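You operate a simulated robot arm through the tools that you are given. There is no shell and no other tool. Be economical: measure what you need, move in short steps, check, and stop when the job is done.

The job below is to be done with a simulated two-armed robot. You get a single attempt, and the scene is never put back.

JOB
Take the lid off the jar that says "bolts" on the top of the workbench and lay it down there.

Only the result counts: the job must be done as asked and must still hold three seconds after the hand-in. Knocking over, shifting, dropping, spilling or breaking anything else fails it. A push-on lid holds only when it is set on centred and level and pressed home; a screw cap is set on level and turned clockwise until tight.

ROBOT AND FRAMES
Two 6-joint arms with two-finger grippers on one trunk, on a base that drives. Base frame: it is fixed to the floor where the robot stands at the start and does not move with it; the origin is under the middle of the robot, x ahead of it, y to its left, z up; the surface under the hand at the start is at about z = 840. Units: mm, degrees, N and s.
The left shoulder is at the start at [70, 176, 1190], the right one opposite. With the tool pointing down near the work surface each hand reaches from about 460 to 800 mm from the robot's upright axis, wherever it stands, measured 20 degrees to its own side. Payload 2.45 kg a hand.
The tool frame of a hand sits at the grasp point between the pads (the TCP): z along the fingers, y along the line on which they close. The tips reach 26 mm beyond it. Largest opening 96 mm; the body of the gripper starts 69 mm behind the TCP.
Orientation is that of the tool frame in the base frame, as a unit quaternion [x, y, z, w]. With the fingers straight down and closing along the base's y, the tool's x points along the base's -x, its y along +y and its z along -z.

CONTROLS
- The arms move only by the tool apply_moves. It takes "left_targets", "right_targets" or both (then of equal length, played together; a hand with none holds still); each is a list of rows, each a list of 7 numbers: the gripper command, from -1 (fully open) to 1 (shut), values between in proportion, then the shift along the tool's x, y, z in units of 250 mm (1.0 is 250 mm), then the turn, a rotation vector about the tool's x, y, z in units of 60 degrees (1.0 is 60 degrees). In form: [[gripper, dx, dy, dz, rx, ry, rz], ...]. A call has 1 to 10 rows; each row is the pose to reach, as a shift and turn from the pose commanded when the call began, along the tool's axes at that moment. A call with a number of a shift or a turn outside -1 to 1 is refused whole. Rows are played at 5 a second. More than 50 mm and 8.6 degrees between two rows, or a gripper value outside its range, and nothing of the call is played. Where a pose cannot be reached the arm comes as near as it can. A force on the tool above 40 N (or 10 N above the force at the start of the call, whichever is more), or a blocked arm, ends the call early, and 0.2 s more pass. The fingers move at their own pace and stop on an object; they squeeze with about 27 N. The grip force told is the motor's: it shows also when the fingers shut on nothing. Time passes only in rows, and 0.2 s behind the last, so rows that repeat a pose let the fingers close. It gives the time, the measured TCP pose, the force on the tool (base axes), the opening and the grip force at its end, in the units of the frame above (readings bear some noise), with the torque about the TCP (base axes, N m) and any sound that the robot's microphone picked up, and new pictures: "show" is both (left out), scene, wrist or none (wrist: the cameras of the hands that moved).
- Cameras (640 x 400 px; columns grow to the right, rows downward): "scene" is now at [128.9, 28.1, 1515.3]; the picture's right is [0.24, -0.97, -0.00], its down [-0.62, -0.15, -0.77] and it looks along [0.75, 0.18, -0.64] (base axes); focal length 267 px, centre (320, 200). "left" rides on the left gripper at [82, -3, -98] in its tool frame; the picture's right is [0.04, 1.00, 0.00], its down [-0.73, 0.03, -0.68] and it looks along [-0.68, 0.03, 0.73] (tool axes); focal length 256 px, centre (320, 200). "right" rides on the right gripper at [82, 3, -98] in its tool frame; the picture's right is [-0.04, 1.00, 0.00], its down [-0.73, -0.03, -0.68] and it looks along [-0.68, -0.03, 0.73] (tool axes); focal length 256 px, centre (320, 200). There is no depth. A picture from a camera that has moved, and an enlarged one, comes with that camera's place and axes in the base frame and with its lens. The place of the scene camera against the robot may be out by one fixed shift of up to 25 mm in any direction.
- slide_trunk(by): slides the trunk up (or, below 0, down) by that many mm; the arms and the scene camera ride with it, the base frame stays. It gives what a move gives, with no picture.
- roll_base(legs): drives the robot by 1 to 6 legs, each [ahead, left, turn to the left] in mm, mm and degrees, along the robot's own axes; the way and the turn of a leg run together, so that a leg with both is an arc; at most 1500 mm and 180 degrees a leg. The arms and the cameras ride along, it lands a little off, and it stops where it bumps. It gives what a move gives, and a new picture of the scene camera.
- aim_head(pan, tilt): turns the head with the scene camera to pan (to the left, within 86 degrees either way) and tilt (down, from -29 to 69), counted from straight ahead of the robot. It gives what a move gives, and a new picture of the scene camera.
- zoom(camera, box): a new picture of the part [left, top, right, bottom] of that camera's present view, enlarged. It takes no simulated time.
- finish_job(): hands the job in; it is judged then, once.

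Go step by step. Nothing tells you exact positions but the pictures and the camera data: compare them with the known pose of the tool, close in by small moves and look again before you grip or let go. The budget is 120 turns and 260 pictures, counting those below and the enlarged ones. Unless the task says otherwise, let go and move clear before handing in, and close with one line.

The tools are called after ">>>" as a command line: name --argument value ..., lists and objects as JSON in quotes. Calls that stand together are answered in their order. apply_moves: Moves the arms, as the interface text tells. Its arguments: {"type":"object","properties":{"left_targets":{"type":"array"},"right_targets":{"type":"array"},"show":{"type":"string","enum":["both","scene","wrist","none"]}},"required":[]} The other tools are called the same way: slide_trunk (by) slides the trunk up or down; roll_base (legs) drives the base; aim_head (pan, tilt) turns the head that bears the scene camera; zoom (camera, box) takes an enlarged picture of a part of a camera's view; finish_job () hands the job in.

At the start:

```text
clock: 0.0
left_tcp_pos: [604.6, 173.8, 1120.4]
left_orientation: [0.001, 1.0, 0.0, 0.0]
left_wrist_force: [-0.2, 0.1, -0.4]
left_wrist_torque: [0.03, -0.02, 0.0]
left_width: 95.9
left_gripper_force: 0.1
right_tcp_pos: [491.1, -218.5, 1120.8]
right_orientation: [0.0, 1.0, 0.0, 0.0]
right_wrist_force: [-0.2, 0.2, 0.6]
right_wrist_torque: [-0.04, 0.02, -0.02]
right_width: 96.1
right_gripper_force: 0.0
trunk travel left (down, up): [-675.0, 165.0]
robot x, y, heading: [2.1, 2.5, 0.1]
head pan, tilt: [13.7, 39.7]
```

scene: 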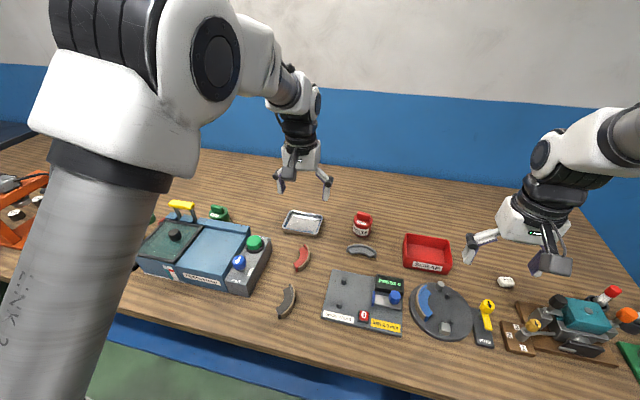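
right: 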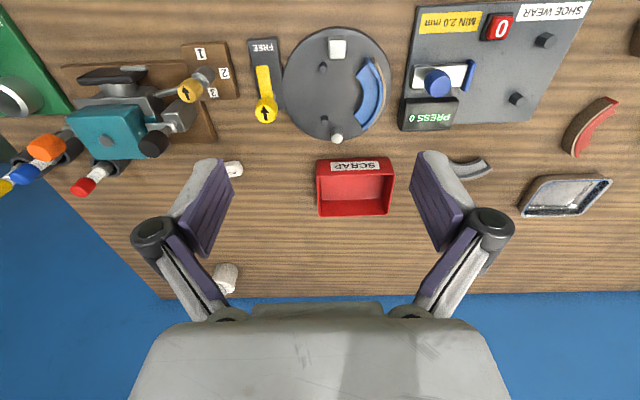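
left: 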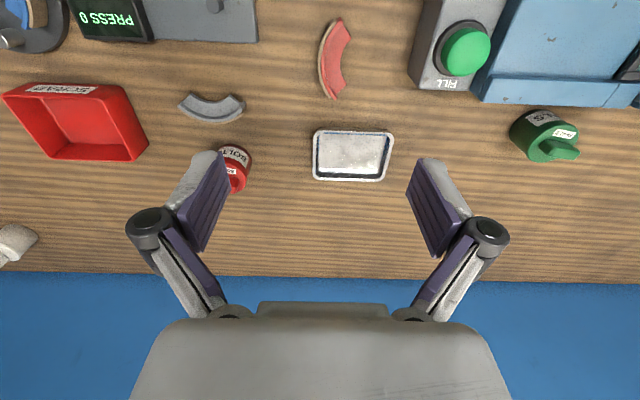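

I see a red jar labelled something like "BOLTS" and a green one with another label; I'll enlarge both to read the labels.

>>> zoom --camera "left" --box '[180, 130, 280, 200]'

>>> zoom --camera "scene" --box '[330, 195, 400, 245]'

>>> zoom --camera "left" --box '[490, 90, 600, 170]'

```text
5.71 times, centred on (230, 165) of left
camera zoom: at [522.0, 171.0, 1218.0], right [-0.04, 1.0, 0.0], down [0.73, 0.03, 0.68], along [0.68, 0.03, -0.73], focal length 1463 px, centre (834, 400)
```

zoom: 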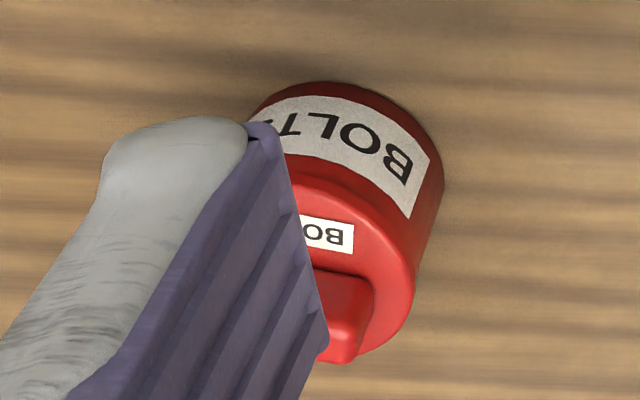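

```text
8.00 times, centred on (365, 220) of scene
camera zoom: at [128.9, 28.1, 1515.3], right [0.24, -0.97, 0.0], down [-0.62, -0.15, -0.77], along [0.75, 0.18, -0.64], focal length 2133 px, centre (-40, 40)
```

zoom: 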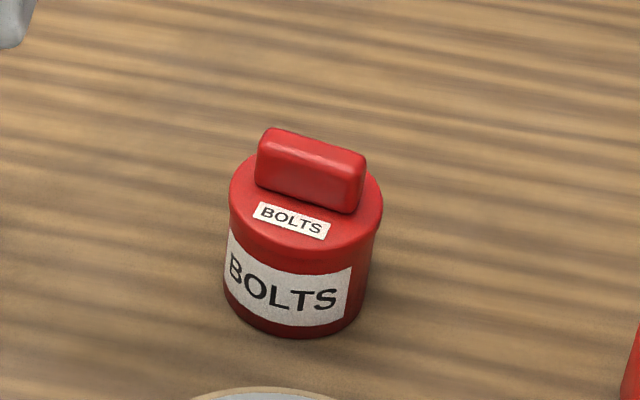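

```text
5.00 times, centred on (545, 130) of left
camera zoom: at [522.0, 171.0, 1218.0], right [-0.04, 1.0, 0.0], down [0.73, 0.03, 0.68], along [0.68, 0.03, -0.73], focal length 1280 px, centre (-805, 550)
```

zoom: 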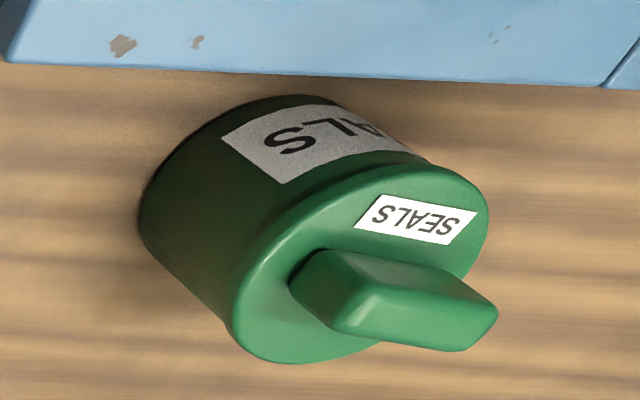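

The red jar is the "BOLTS" one, at roughly (787, 35) with its knob bar lying about along y. It is far for the left arm, so I'll drive ahead and a bit to the right to get it in comfortable reach.

>>> roll_base --legs '[[110, -130, 0]]'

```text
clock: 1.5
left_tcp_pos: [711.7, 47.8, 1120.4]
left_orientation: [-0.003, 1.0, -0.001, 0.0]
left_wrist_force: [0.5, -0.2, 0.3]
left_wrist_torque: [-0.02, 0.0, 0.02]
left_width: 96.0
left_gripper_force: 0.0
right_tcp_pos: [601.7, -346.9, 1123.0]
right_orientation: [-0.003, 1.0, -0.001, 0.001]
right_wrist_force: [0.1, 0.4, 0.3]
right_wrist_torque: [0.01, -0.04, 0.02]
right_width: 96.0
right_gripper_force: 0.0
trunk travel left (down, up): [-675.0, 165.0]
robot x, y, heading: [108.0, -134.3, 0.7]
head pan, tilt: [13.7, 39.7]
camera scene: at [238.3, -101.9, 1515.4], right [0.24, -0.97, 0.0], down [-0.62, -0.16, -0.77], along [0.75, 0.19, -0.64], focal length 267 px, centre (320, 200)
```

scene: 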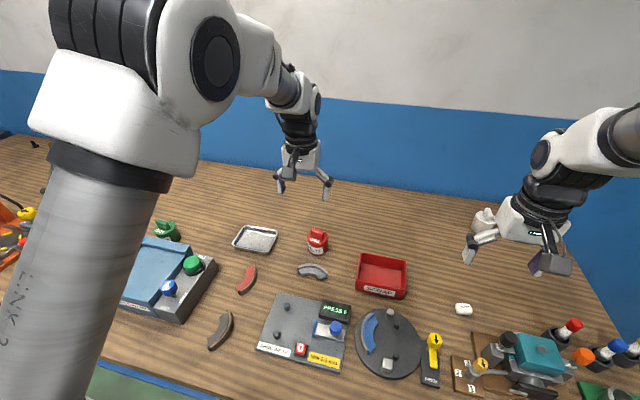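

The jar is now nicely ahead of the left hand. I'll turn the left hand toward closing along x, and shift over the jar while staying high.

>>> apply_moves --left_targets '[[-1, -0.04, -0.007, 0.03, 0, 0, 0.14], [-1, -0.08, -0.014, 0.06, 0, 0, 0.28], [-1, -0.12, -0.02, 0.09, 0, 0, 0.42], [-1, -0.16, -0.03, 0.12, 0, 0, 0.56], [-1, -0.2, -0.035, 0.15, 0, 0, 0.7], [-1, -0.25, -0.04, 0.2, 0, 0, 0.84], [-1, -0.3, -0.05, 0.25, 0, 0, 0.98], [-1, -0.3, -0.05, 0.25, 0, 0, 0.98]]' --show "wrist"

```text
clock: 3.3
left_tcp_pos: [787.8, 36.9, 1055.8]
left_orientation: [0.49, 0.872, 0.0, 0.0]
left_wrist_force: [0.1, -0.5, -0.3]
left_wrist_torque: [0.02, 0.01, 0.0]
left_width: 95.8
left_gripper_force: 0.0
right_tcp_pos: [602.4, -347.5, 1121.4]
right_orientation: [-0.003, 1.0, 0.0, 0.0]
right_wrist_force: [0.0, 0.0, 0.8]
right_wrist_torque: [0.02, -0.01, -0.01]
right_width: 96.0
right_gripper_force: 0.0
trunk travel left (down, up): [-675.0, 165.0]
robot x, y, heading: [108.8, -134.0, 0.3]
head pan, tilt: [13.7, 39.7]
camera left: at [742.7, 104.2, 1154.2], right [0.83, 0.56, 0.0], down [0.41, -0.61, 0.68], along [0.38, -0.56, -0.73], focal length 256 px, centre (320, 200)
```

left: 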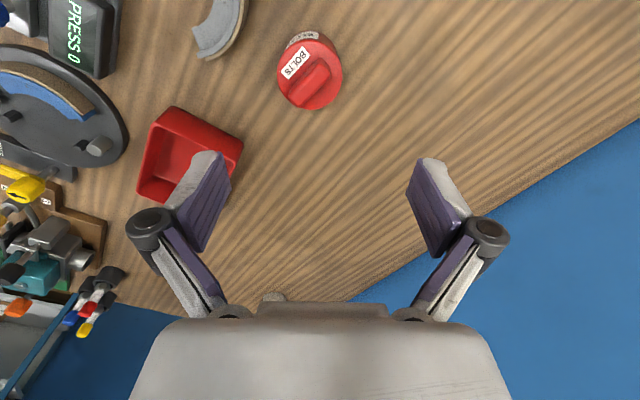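

The lid estimate from this view is (783, 30). I'll finish the quarter turn and look again.

>>> apply_moves --left_targets '[[-1, 0, 0, 0, 0, 0, 0.14], [-1, 0, 0, 0, 0, 0, 0.28], [-1, 0, 0, 0, 0, 0, 0.42], [-1, 0, 0, 0, 0, 0, 0.51], [-1, 0, 0, 0, 0, 0, 0.51]]' --show "none"

>>> zoom --camera "left" --box '[240, 20, 400, 120]'

```text
clock: 4.5
left_tcp_pos: [789.7, 35.2, 1057.3]
left_orientation: [0.702, 0.713, 0.0, 0.0]
left_wrist_force: [-0.5, -0.3, -0.5]
left_wrist_torque: [-0.01, -0.02, -0.01]
left_width: 96.0
left_gripper_force: 0.1
right_tcp_pos: [603.3, -348.5, 1120.7]
right_orientation: [-0.004, 1.0, 0.0, 0.001]
right_wrist_force: [-0.1, -0.1, -0.9]
right_wrist_torque: [0.05, 0.02, -0.01]
right_width: 96.0
right_gripper_force: 0.0
trunk travel left (down, up): [-675.0, 165.0]
robot x, y, heading: [111.8, -131.9, 0.4]
head pan, tilt: [13.7, 39.7]
```

```text
4.00 times, centred on (320, 70) of left
camera zoom: at [784.8, 116.0, 1155.2], right [1.0, 0.06, 0.0], down [0.04, -0.73, 0.68], along [0.04, -0.68, -0.73], focal length 1024 px, centre (320, 720)
```

zoom: 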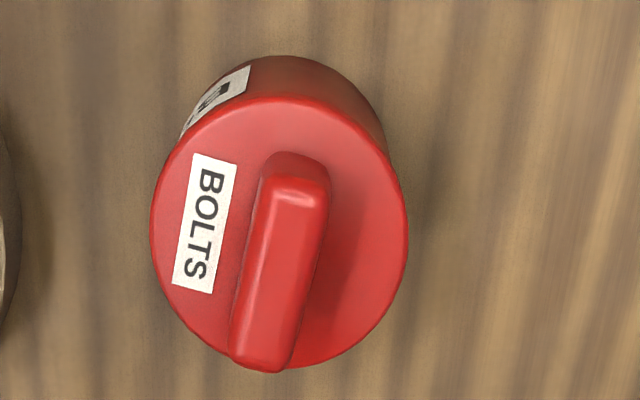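

Lid centre reads about (780, 32) and its bar is turned about 9.5° from y. I'll align with it and descend to above the knob.

>>> apply_moves --left_targets '[[-1, -0.004, -0.012, 0.1, 0, 0, 0.06], [-1, -0.008, -0.025, 0.2, 0, 0, 0.12], [-1, -0.012, -0.037, 0.3, 0, 0, 0.172], [-1, -0.012, -0.037, 0.36, 0, 0, 0.172], [-1, -0.012, -0.037, 0.36, 0, 0, 0.172]]' --show "both"

>>> zoom --camera "scene" --box '[270, 190, 366, 250]'

```text
clock: 5.7
left_tcp_pos: [778.9, 30.5, 968.4]
left_orientation: [0.762, 0.648, 0.001, 0.0]
left_wrist_force: [0.4, 0.3, 0.2]
left_wrist_torque: [0.0, -0.01, 0.0]
left_width: 95.9
left_gripper_force: 0.2
right_tcp_pos: [603.3, -348.7, 1122.6]
right_orientation: [-0.004, 1.0, 0.0, 0.0]
right_wrist_force: [0.2, 0.7, 0.4]
right_wrist_torque: [-0.01, 0.06, 0.04]
right_width: 96.0
right_gripper_force: 0.0
trunk travel left (down, up): [-675.0, 165.0]
robot x, y, heading: [110.4, -133.8, 0.5]
head pan, tilt: [13.7, 39.7]
camera scene: at [239.2, -103.5, 1515.3], right [0.24, -0.97, 0.0], down [-0.62, -0.16, -0.77], along [0.75, 0.19, -0.64], focal length 267 px, centre (320, 200)
camera left: at [789.0, 112.5, 1066.2], right [0.99, -0.12, 0.0], down [-0.09, -0.73, 0.68], along [-0.08, -0.67, -0.73], focal length 256 px, centre (320, 200)
```

scene: 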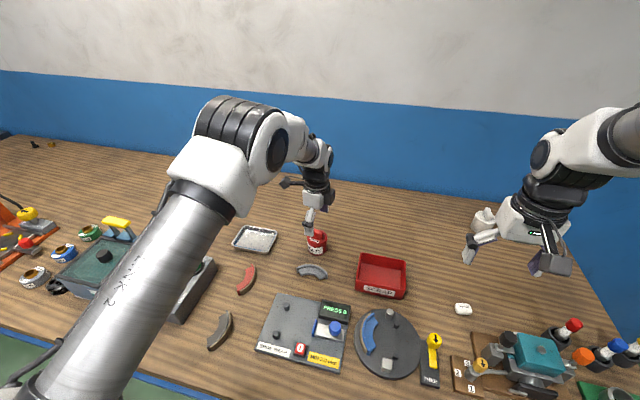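
left: 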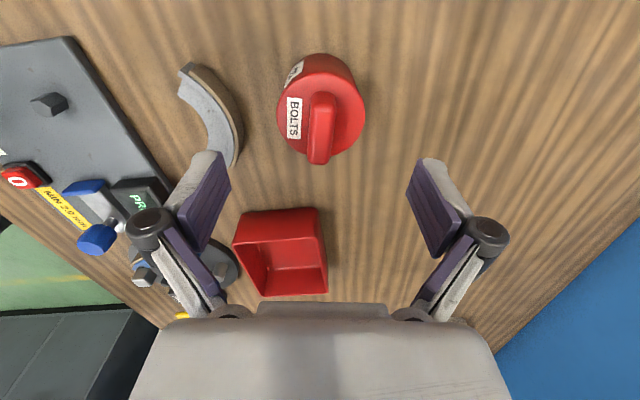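

```text
6.67 times, centred on (318, 220) of scene
camera zoom: at [239.2, -103.5, 1515.3], right [0.24, -0.97, 0.0], down [-0.62, -0.16, -0.77], along [0.75, 0.19, -0.64], focal length 1778 px, centre (333, 67)
```

zoom: 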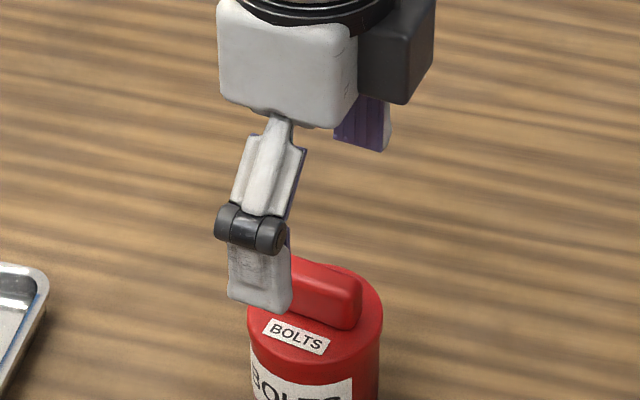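

The bar now lines up with the hand; I'll enlarge the wrist view to pin the centre along the bar.

>>> zoom --camera "left" --box '[240, 40, 400, 140]'

```text
4.00 times, centred on (320, 90) of left
camera zoom: at [789.0, 112.5, 1066.2], right [0.99, -0.12, 0.0], down [-0.09, -0.73, 0.68], along [-0.08, -0.67, -0.73], focal length 1024 px, centre (320, 640)
```

zoom: 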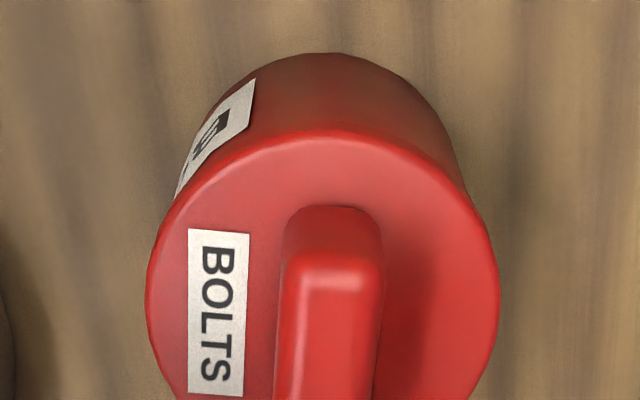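

Lid top is at about z 894, centre (780.5, 35). I'll descend with open fingers around the knob so the tips sit just above the lid disc.

>>> apply_moves --left_targets '[[-1, 0.016, 0.006, 0.08, 0, 0, 0], [-1, 0.016, 0.006, 0.14, 0, 0, 0], [-1, 0.016, 0.006, 0.176, 0, 0, 0], [-1, 0.016, 0.006, 0.176, 0, 0, 0]]' --show "wrist"

>>> zoom --camera "scene" --box '[270, 200, 366, 260]'

```text
clock: 6.7
left_tcp_pos: [783.1, 34.1, 923.2]
left_orientation: [0.763, 0.647, 0.0, 0.0]
left_wrist_force: [0.3, -1.0, 0.0]
left_wrist_torque: [0.0, -0.04, 0.01]
left_width: 95.7
left_gripper_force: 0.0
right_tcp_pos: [603.6, -348.0, 1121.3]
right_orientation: [-0.003, 1.0, 0.0, 0.0]
right_wrist_force: [0.6, 0.0, -0.2]
right_wrist_torque: [-0.01, 0.0, 0.01]
right_width: 96.1
right_gripper_force: 0.1
trunk travel left (down, up): [-675.0, 165.0]
robot x, y, heading: [111.2, -130.3, 0.3]
head pan, tilt: [13.7, 39.7]
camera left: at [793.0, 114.9, 1021.0], right [0.99, -0.12, 0.0], down [-0.09, -0.73, 0.68], along [-0.08, -0.67, -0.73], focal length 256 px, centre (320, 200)
```

left: 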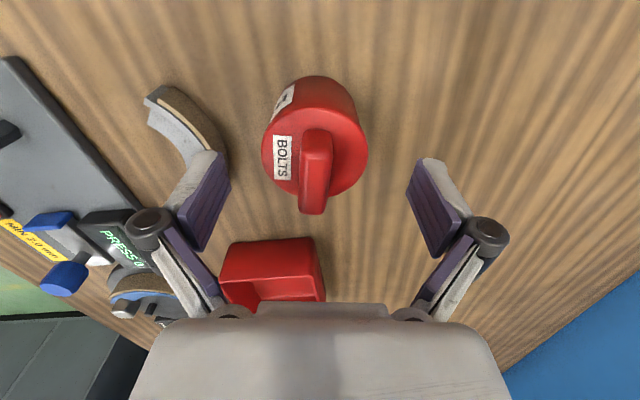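

```text
6.67 times, centred on (318, 230) of scene
camera zoom: at [239.8, -103.3, 1515.3], right [0.24, -0.97, 0.0], down [-0.62, -0.16, -0.77], along [0.75, 0.19, -0.64], focal length 1778 px, centre (333, 0)
```

zoom: 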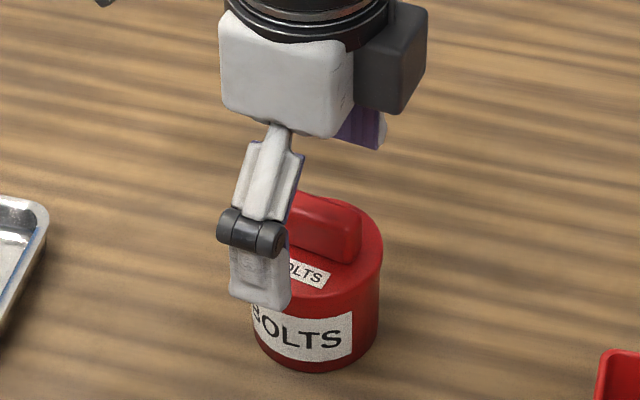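

The hand straddles the knob, about 2.5 mm off across the bar. I'll correct that and close on the knob.

>>> apply_moves --left_targets '[[-1, 0, -0.01, 0, 0, 0, 0], [-0.3, 0, -0.01, 0, 0, 0, 0], [0.3, 0, -0.01, 0, 0, 0, 0], [1, 0, -0.01, 0, 0, 0, 0], [1, 0, -0.01, 0, 0, 0, 0], [1, 0, -0.01, 0, 0, 0, 0]]' --show "wrist"

>>> zoom --camera "scene" --box '[270, 200, 366, 260]'

```text
clock: 8.1
left_tcp_pos: [780.8, 34.6, 923.9]
left_orientation: [0.762, 0.648, 0.001, 0.001]
left_wrist_force: [2.1, -0.8, 6.0]
left_wrist_torque: [0.09, -0.06, 0.0]
left_width: 14.7
left_gripper_force: 27.0
right_tcp_pos: [601.8, -348.5, 1121.2]
right_orientation: [-0.004, 1.0, 0.0, 0.0]
right_wrist_force: [0.0, 0.8, -0.2]
right_wrist_torque: [0.01, 0.0, 0.0]
right_width: 96.2
right_gripper_force: 0.0
trunk travel left (down, up): [-675.0, 165.0]
robot x, y, heading: [108.6, -131.8, 0.4]
head pan, tilt: [13.7, 39.7]
camera left: at [790.4, 115.8, 1021.6], right [0.99, -0.12, 0.0], down [-0.09, -0.73, 0.68], along [-0.08, -0.67, -0.73], focal length 256 px, centre (320, 200)
```

left: 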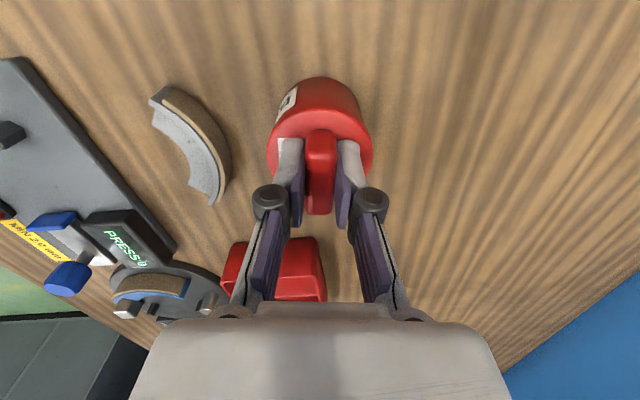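

```text
6.67 times, centred on (318, 230) of scene
camera zoom: at [239.2, -103.6, 1515.4], right [0.24, -0.97, 0.0], down [-0.62, -0.15, -0.77], along [0.75, 0.19, -0.64], focal length 1778 px, centre (333, 0)
```

zoom: 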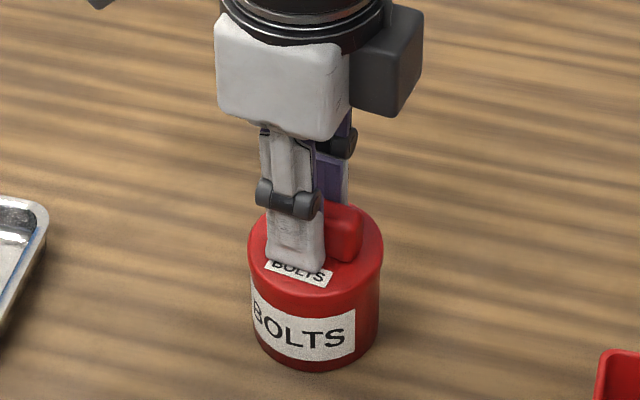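

The knob is gripped (14.7 mm). Next is a small slow lift to see whether the lid pulls off or the jar comes with it.

>>> apply_moves --left_targets '[[1, 0, 0, -0.004, 0, 0, 0], [1, 0, 0, -0.008, 0, 0, 0], [1, 0, 0, -0.012, 0, 0, 0], [1, 0, 0, -0.016, 0, 0, 0], [1, 0, 0, -0.02, 0, 0, 0]]' --show "none"

>>> zoom --camera "scene" --box '[270, 200, 366, 260]'

```text
clock: 9.3
left_tcp_pos: [778.4, 35.5, 927.7]
left_orientation: [0.762, 0.648, 0.0, 0.0]
left_wrist_force: [0.1, -0.3, -0.4]
left_wrist_torque: [0.0, -0.02, -0.03]
left_width: 14.9
left_gripper_force: 26.8
right_tcp_pos: [602.8, -349.5, 1121.8]
right_orientation: [-0.003, 1.0, -0.001, 0.0]
right_wrist_force: [0.2, 0.4, 0.0]
right_wrist_torque: [0.0, -0.02, 0.06]
right_width: 96.1
right_gripper_force: 0.0
trunk travel left (down, up): [-675.0, 165.0]
robot x, y, heading: [114.0, -132.3, 0.3]
head pan, tilt: [13.7, 39.7]
heard: snap
```

```text
6.67 times, centred on (318, 230) of scene
camera zoom: at [239.6, -103.4, 1515.3], right [0.24, -0.97, 0.0], down [-0.62, -0.16, -0.77], along [0.75, 0.19, -0.64], focal length 1778 px, centre (333, 0)
```

zoom: 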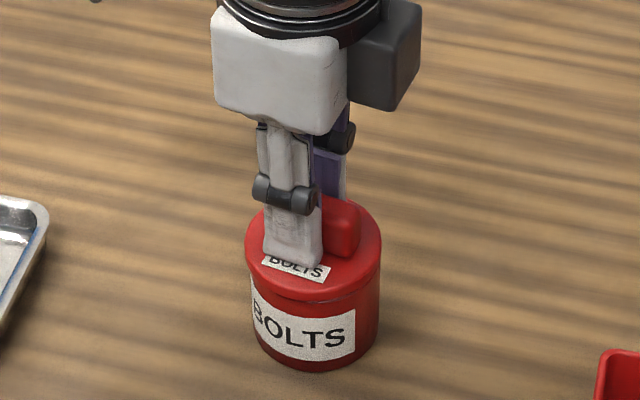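

A snap was heard and the lid has come loose while the jar stayed put: it is a push-on lid. I'll raise it well clear.

>>> apply_moves --left_targets '[[1, 0, 0, -0.02, 0, 0, 0], [1, 0, 0, -0.05, 0, 0, 0], [1, 0, 0, -0.1, 0, 0, 0], [1, 0, 0, -0.2, 0, 0, 0], [1, 0, 0, -0.3, 0, 0, 0], [1, 0, 0, -0.3, 0, 0, 0]]' --show "both"

>>> zoom --camera "scene" --box '[230, 160, 410, 272]'

```text
clock: 10.7
left_tcp_pos: [780.7, 36.2, 1004.4]
left_orientation: [0.763, 0.647, 0.0, -0.001]
left_wrist_force: [0.0, 0.5, -0.7]
left_wrist_torque: [0.04, 0.03, -0.02]
left_width: 15.2
left_gripper_force: 27.5
right_tcp_pos: [603.4, -349.9, 1120.4]
right_orientation: [-0.003, 1.0, -0.001, 0.0]
right_wrist_force: [0.4, -0.4, 0.7]
right_wrist_torque: [0.01, 0.05, -0.02]
right_width: 96.2
right_gripper_force: 0.0
trunk travel left (down, up): [-675.0, 165.0]
robot x, y, heading: [107.9, -132.0, 0.3]
head pan, tilt: [13.7, 39.7]
camera scene: at [240.4, -103.2, 1515.2], right [0.24, -0.97, 0.0], down [-0.62, -0.16, -0.77], along [0.75, 0.19, -0.64], focal length 267 px, centre (320, 200)
camera left: at [790.6, 117.1, 1101.9], right [0.99, -0.12, 0.0], down [-0.09, -0.73, 0.68], along [-0.08, -0.67, -0.73], focal length 256 px, centre (320, 200)
```

scene: 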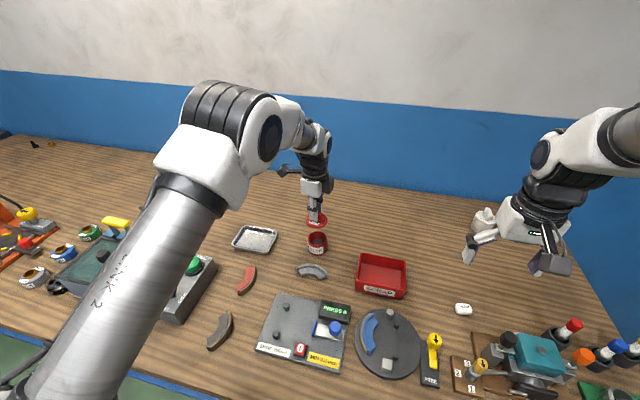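
left: 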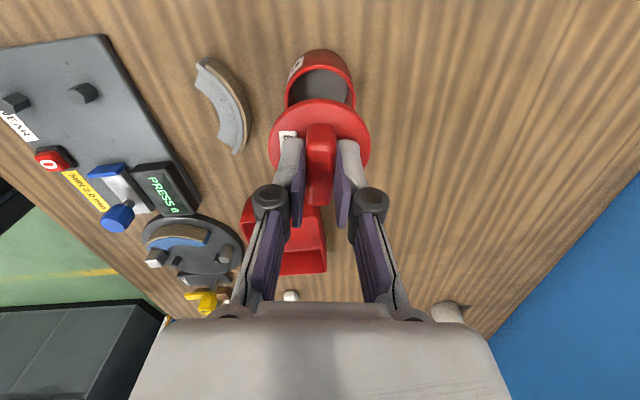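

```text
3.56 times, centred on (320, 216) of scene
camera zoom: at [240.4, -103.2, 1515.2], right [0.24, -0.97, 0.0], down [-0.62, -0.16, -0.77], along [0.75, 0.19, -0.64], focal length 948 px, centre (320, 143)
```

zoom: 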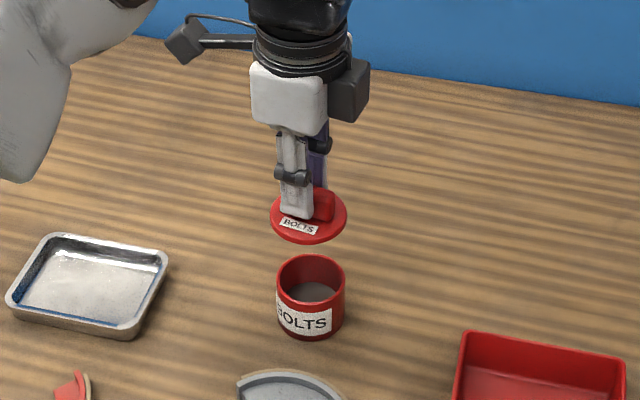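

The lid is off, the jar stands open and undisturbed. I'll carry the lid to clear bench behind and right of the jar, about (855, -20), and start lowering.

>>> apply_moves --left_targets '[[1, -0.042, 0.083, 0, 0, 0, 0], [1, -0.084, 0.166, 0, 0, 0, 0], [1, -0.126, 0.249, 0, 0, 0, 0], [1, -0.168, 0.332, 0, 0, 0, 0], [1, -0.168, 0.332, 0.1, 0, 0, 0], [1, -0.168, 0.332, 0.2, 0, 0, 0], [1, -0.168, 0.332, 0.3, 0, 0, 0], [1, -0.168, 0.332, 0.38, 0, 0, 0], [1, -0.168, 0.332, 0.38, 0, 0, 0]]' --show "both"

>>> zoom --camera "scene" --box '[260, 160, 420, 260]'

```text
clock: 12.7
left_tcp_pos: [850.6, -18.9, 912.2]
left_orientation: [0.762, 0.648, 0.0, 0.002]
left_wrist_force: [0.1, 0.5, -1.2]
left_wrist_torque: [0.02, -0.01, 0.0]
left_width: 15.0
left_gripper_force: 27.1
left hand out of reach, approached as far as the arm can: row 6, 8, 9
right_tcp_pos: [602.4, -348.7, 1121.6]
right_orientation: [-0.004, 1.0, 0.0, 0.0]
right_wrist_force: [-0.2, -0.4, -0.2]
right_wrist_torque: [-0.01, -0.03, 0.02]
right_width: 96.0
right_gripper_force: 0.1
trunk travel left (down, up): [-675.0, 165.0]
robot x, y, heading: [112.5, -131.0, 0.6]
head pan, tilt: [13.7, 39.7]
camera scene: at [239.3, -103.6, 1515.3], right [0.24, -0.97, 0.0], down [-0.62, -0.16, -0.77], along [0.75, 0.19, -0.64], focal length 267 px, centre (320, 200)
camera left: at [860.6, 62.0, 1008.9], right [0.99, -0.12, 0.0], down [-0.09, -0.73, 0.68], along [-0.08, -0.67, -0.73], focal length 256 px, centre (320, 200)
```

scene: 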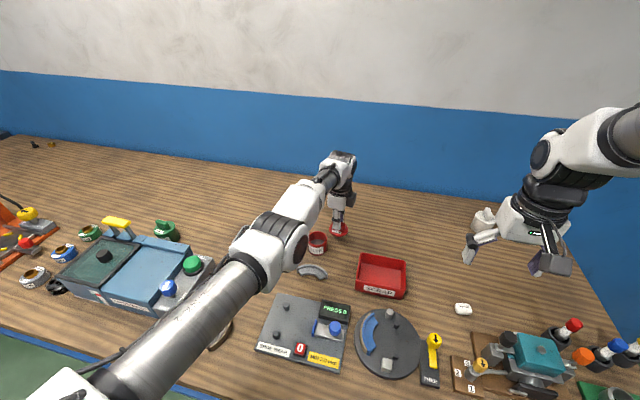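
left: 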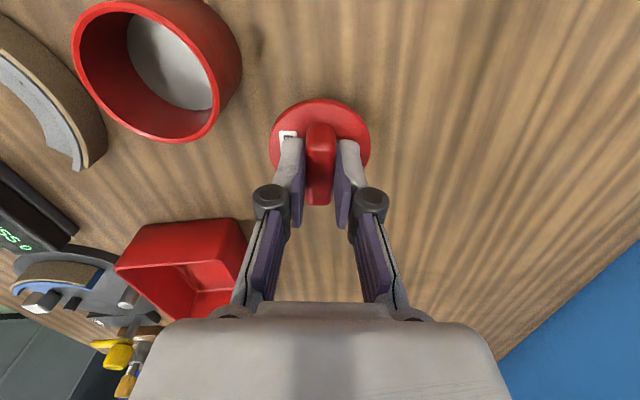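

```text
4.00 times, centred on (340, 210) of scene
camera zoom: at [239.3, -103.6, 1515.3], right [0.24, -0.97, 0.0], down [-0.62, -0.16, -0.77], along [0.75, 0.19, -0.64], focal length 1067 px, centre (240, 160)
```

zoom: 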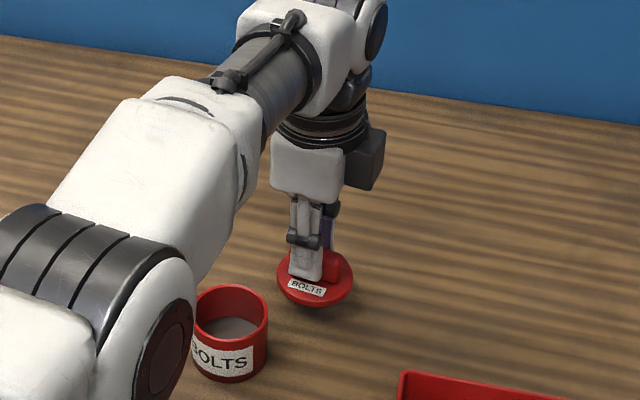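

The arm is at the edge of its reach, so I'll lower the rest with the trunk, which carries the arms straight down.

>>> slide_trunk --by -22

>>> zoom --camera "scene" --box '[290, 200, 386, 260]'

>>> zoom --camera "left" --box '[0, 0, 640, 400]'

```text
clock: 13.4
left_tcp_pos: [851.3, -19.3, 889.2]
left_orientation: [0.762, 0.647, 0.0, 0.0]
left_wrist_force: [-0.6, 0.4, -1.0]
left_wrist_torque: [0.0, 0.0, -0.01]
left_width: 14.8
left_gripper_force: 27.2
right_tcp_pos: [603.4, -348.0, 1099.9]
right_orientation: [-0.003, 1.0, 0.0, -0.001]
right_wrist_force: [-0.4, -0.5, -0.3]
right_wrist_torque: [0.01, 0.03, 0.0]
right_width: 96.1
right_gripper_force: 0.1
trunk travel left (down, up): [-653.0, 187.0]
robot x, y, heading: [108.6, -127.5, 0.5]
head pan, tilt: [13.7, 39.7]
```

```text
6.67 times, centred on (338, 230) of scene
camera zoom: at [239.6, -103.3, 1493.3], right [0.24, -0.97, 0.0], down [-0.62, -0.16, -0.77], along [0.75, 0.19, -0.64], focal length 1778 px, centre (200, 0)
```

zoom: 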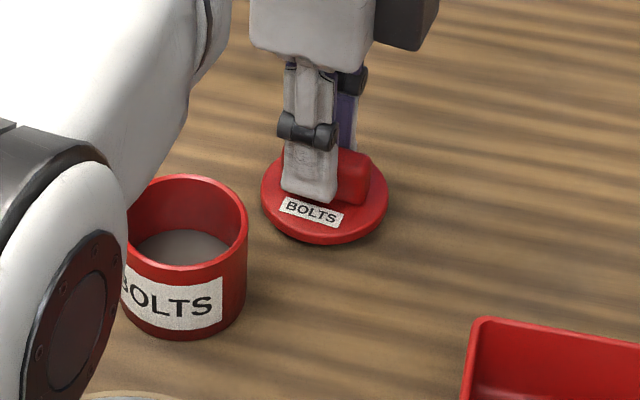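

```text
1.00 times, centred on (320, 200) of left (not enlarged: the box is as wide or as high as the picture)
camera zoom: at [860.8, 62.2, 986.8], right [0.99, -0.12, 0.0], down [-0.09, -0.73, 0.68], along [-0.08, -0.67, -0.73], focal length 256 px, centre (320, 200)
```

zoom: 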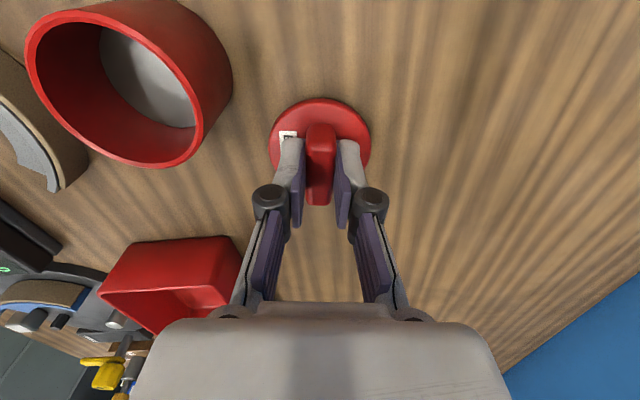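

The lid still hovers perhaps a centimetre up; I'll step down with the trunk watching the force.

>>> slide_trunk --by -6

>>> zoom --camera "scene" --box '[310, 205, 374, 245]'

```text
clock: 13.9
left_tcp_pos: [850.9, -18.3, 883.0]
left_orientation: [0.762, 0.648, 0.0, -0.001]
left_wrist_force: [0.1, 0.1, -0.4]
left_wrist_torque: [-0.01, 0.02, 0.01]
left_width: 15.0
left_gripper_force: 26.9
right_tcp_pos: [602.9, -348.6, 1093.0]
right_orientation: [-0.004, 1.0, 0.0, 0.0]
right_wrist_force: [1.0, 0.2, -0.6]
right_wrist_torque: [-0.01, -0.01, 0.01]
right_width: 96.1
right_gripper_force: 0.0
trunk travel left (down, up): [-647.0, 193.0]
robot x, y, heading: [110.5, -132.2, 0.7]
head pan, tilt: [13.7, 39.7]
```

```text
10.00 times, centred on (342, 225) of scene
camera zoom: at [239.8, -103.3, 1487.2], right [0.24, -0.97, 0.0], down [-0.62, -0.16, -0.77], along [0.75, 0.19, -0.64], focal length 2666 px, centre (100, -50)
```

zoom: 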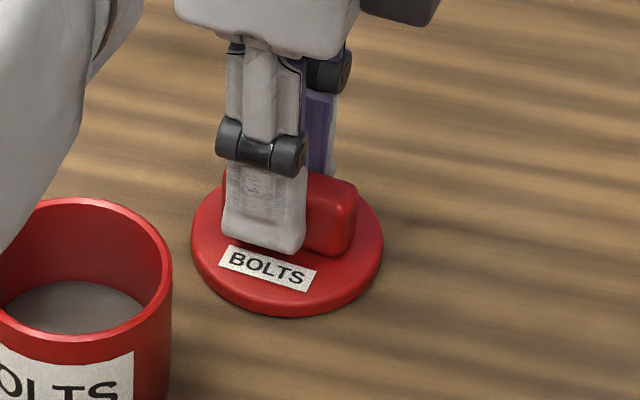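

>>> slide_trunk --by -3

```text
clock: 14.4
left_tcp_pos: [851.4, -18.8, 880.6]
left_orientation: [0.762, 0.647, 0.0, 0.001]
left_wrist_force: [0.1, 0.3, 4.6]
left_wrist_torque: [0.0, -0.01, 0.01]
left_width: 14.9
left_gripper_force: 27.1
right_tcp_pos: [602.6, -348.0, 1090.5]
right_orientation: [-0.004, 1.0, 0.0, 0.0]
right_wrist_force: [-0.4, -0.6, -0.1]
right_wrist_torque: [-0.02, 0.04, -0.02]
right_width: 95.8
right_gripper_force: 0.0
trunk travel left (down, up): [-644.0, 196.0]
robot x, y, heading: [110.4, -132.4, 0.6]
head pan, tilt: [13.7, 39.7]
```

The force of 4.6 N shows the lid rests on the bench. I'll open the fingers part way, then rise straight up.

>>> apply_moves --left_targets '[[0.5, 0, 0, 0, 0, 0, 0], [0.2, 0, 0, 0, 0, 0, 0], [0.2, 0, 0, 0, 0, 0, 0]]' --show "none"

>>> zoom --camera "scene" --box '[310, 205, 374, 245]'

```text
clock: 15.2
left_tcp_pos: [850.8, -19.1, 879.8]
left_orientation: [0.762, 0.648, 0.0, 0.0]
left_wrist_force: [-0.5, 0.9, -1.3]
left_wrist_torque: [0.0, 0.0, -0.02]
left_width: 38.3
left_gripper_force: 0.1
right_tcp_pos: [603.2, -348.3, 1091.5]
right_orientation: [-0.003, 1.0, 0.0, 0.0]
right_wrist_force: [-0.5, 0.0, -0.1]
right_wrist_torque: [0.0, 0.05, -0.01]
right_width: 95.9
right_gripper_force: 0.0
trunk travel left (down, up): [-644.0, 196.0]
robot x, y, heading: [111.6, -131.5, 0.4]
head pan, tilt: [13.7, 39.7]
```

```text
10.00 times, centred on (342, 225) of scene
camera zoom: at [239.9, -103.3, 1484.2], right [0.24, -0.97, 0.0], down [-0.62, -0.16, -0.77], along [0.75, 0.19, -0.64], focal length 2666 px, centre (100, -50)
```

zoom: 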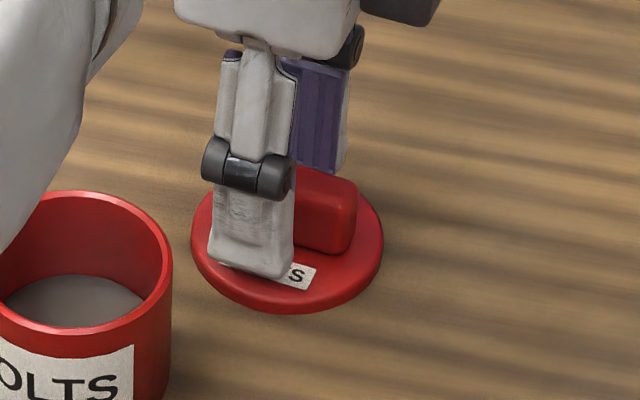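

The lid lies flat and the fingers are free of the knob. I'll raise the trunk straight up to get clear.

>>> slide_trunk --by 120

>>> zoom --camera "scene" --box '[250, 180, 442, 300]'

>>> zoom --camera "left" --box '[0, 0, 640, 400]'

```text
clock: 16.7
left_tcp_pos: [851.4, -17.2, 1000.3]
left_orientation: [0.762, 0.647, 0.0, 0.0]
left_wrist_force: [0.8, -0.8, 0.6]
left_wrist_torque: [-0.04, 0.01, 0.0]
left_width: 38.2
left_gripper_force: 0.1
right_tcp_pos: [603.9, -348.4, 1210.2]
right_orientation: [-0.004, 1.0, 0.001, 0.0]
right_wrist_force: [-0.9, 0.3, -0.5]
right_wrist_torque: [-0.02, 0.0, 0.0]
right_width: 96.3
right_gripper_force: 0.0
trunk travel left (down, up): [-764.0, 76.0]
robot x, y, heading: [108.7, -133.6, 0.5]
head pan, tilt: [13.7, 39.7]
```

```text
3.33 times, centred on (346, 240) of scene
camera zoom: at [240.0, -103.4, 1604.2], right [0.24, -0.97, 0.0], down [-0.62, -0.16, -0.77], along [0.75, 0.19, -0.64], focal length 889 px, centre (233, 67)
```

zoom: 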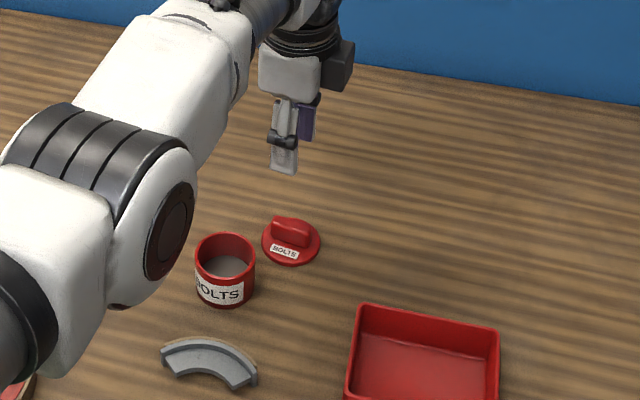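

```text
1.00 times, centred on (320, 200) of left (not enlarged: the box is as wide or as high as the picture)
camera zoom: at [861.1, 62.2, 1097.6], right [0.99, -0.12, 0.0], down [-0.09, -0.73, 0.68], along [-0.08, -0.67, -0.73], focal length 256 px, centre (320, 200)
```

zoom: 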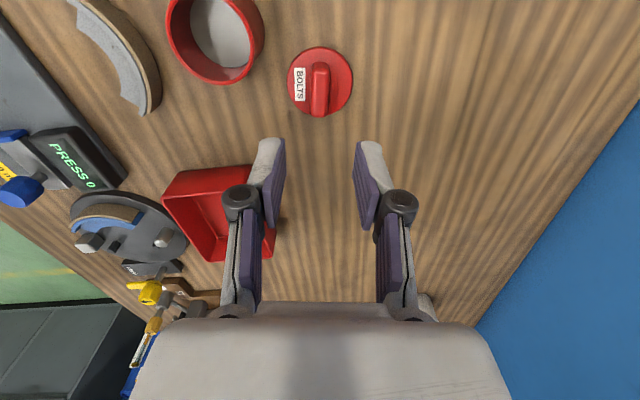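

The lid lies flat on the bench beside the open, upright jar, and the hand is clear, so I'm handing in.

>>> finish_job

```text
The job is handed in.
```

The lid of the "bolts" jar is off and lying flat on the workbench beside the open jar. The jar stayed upright, I saw nothing else disturbed, and the job is handed in.
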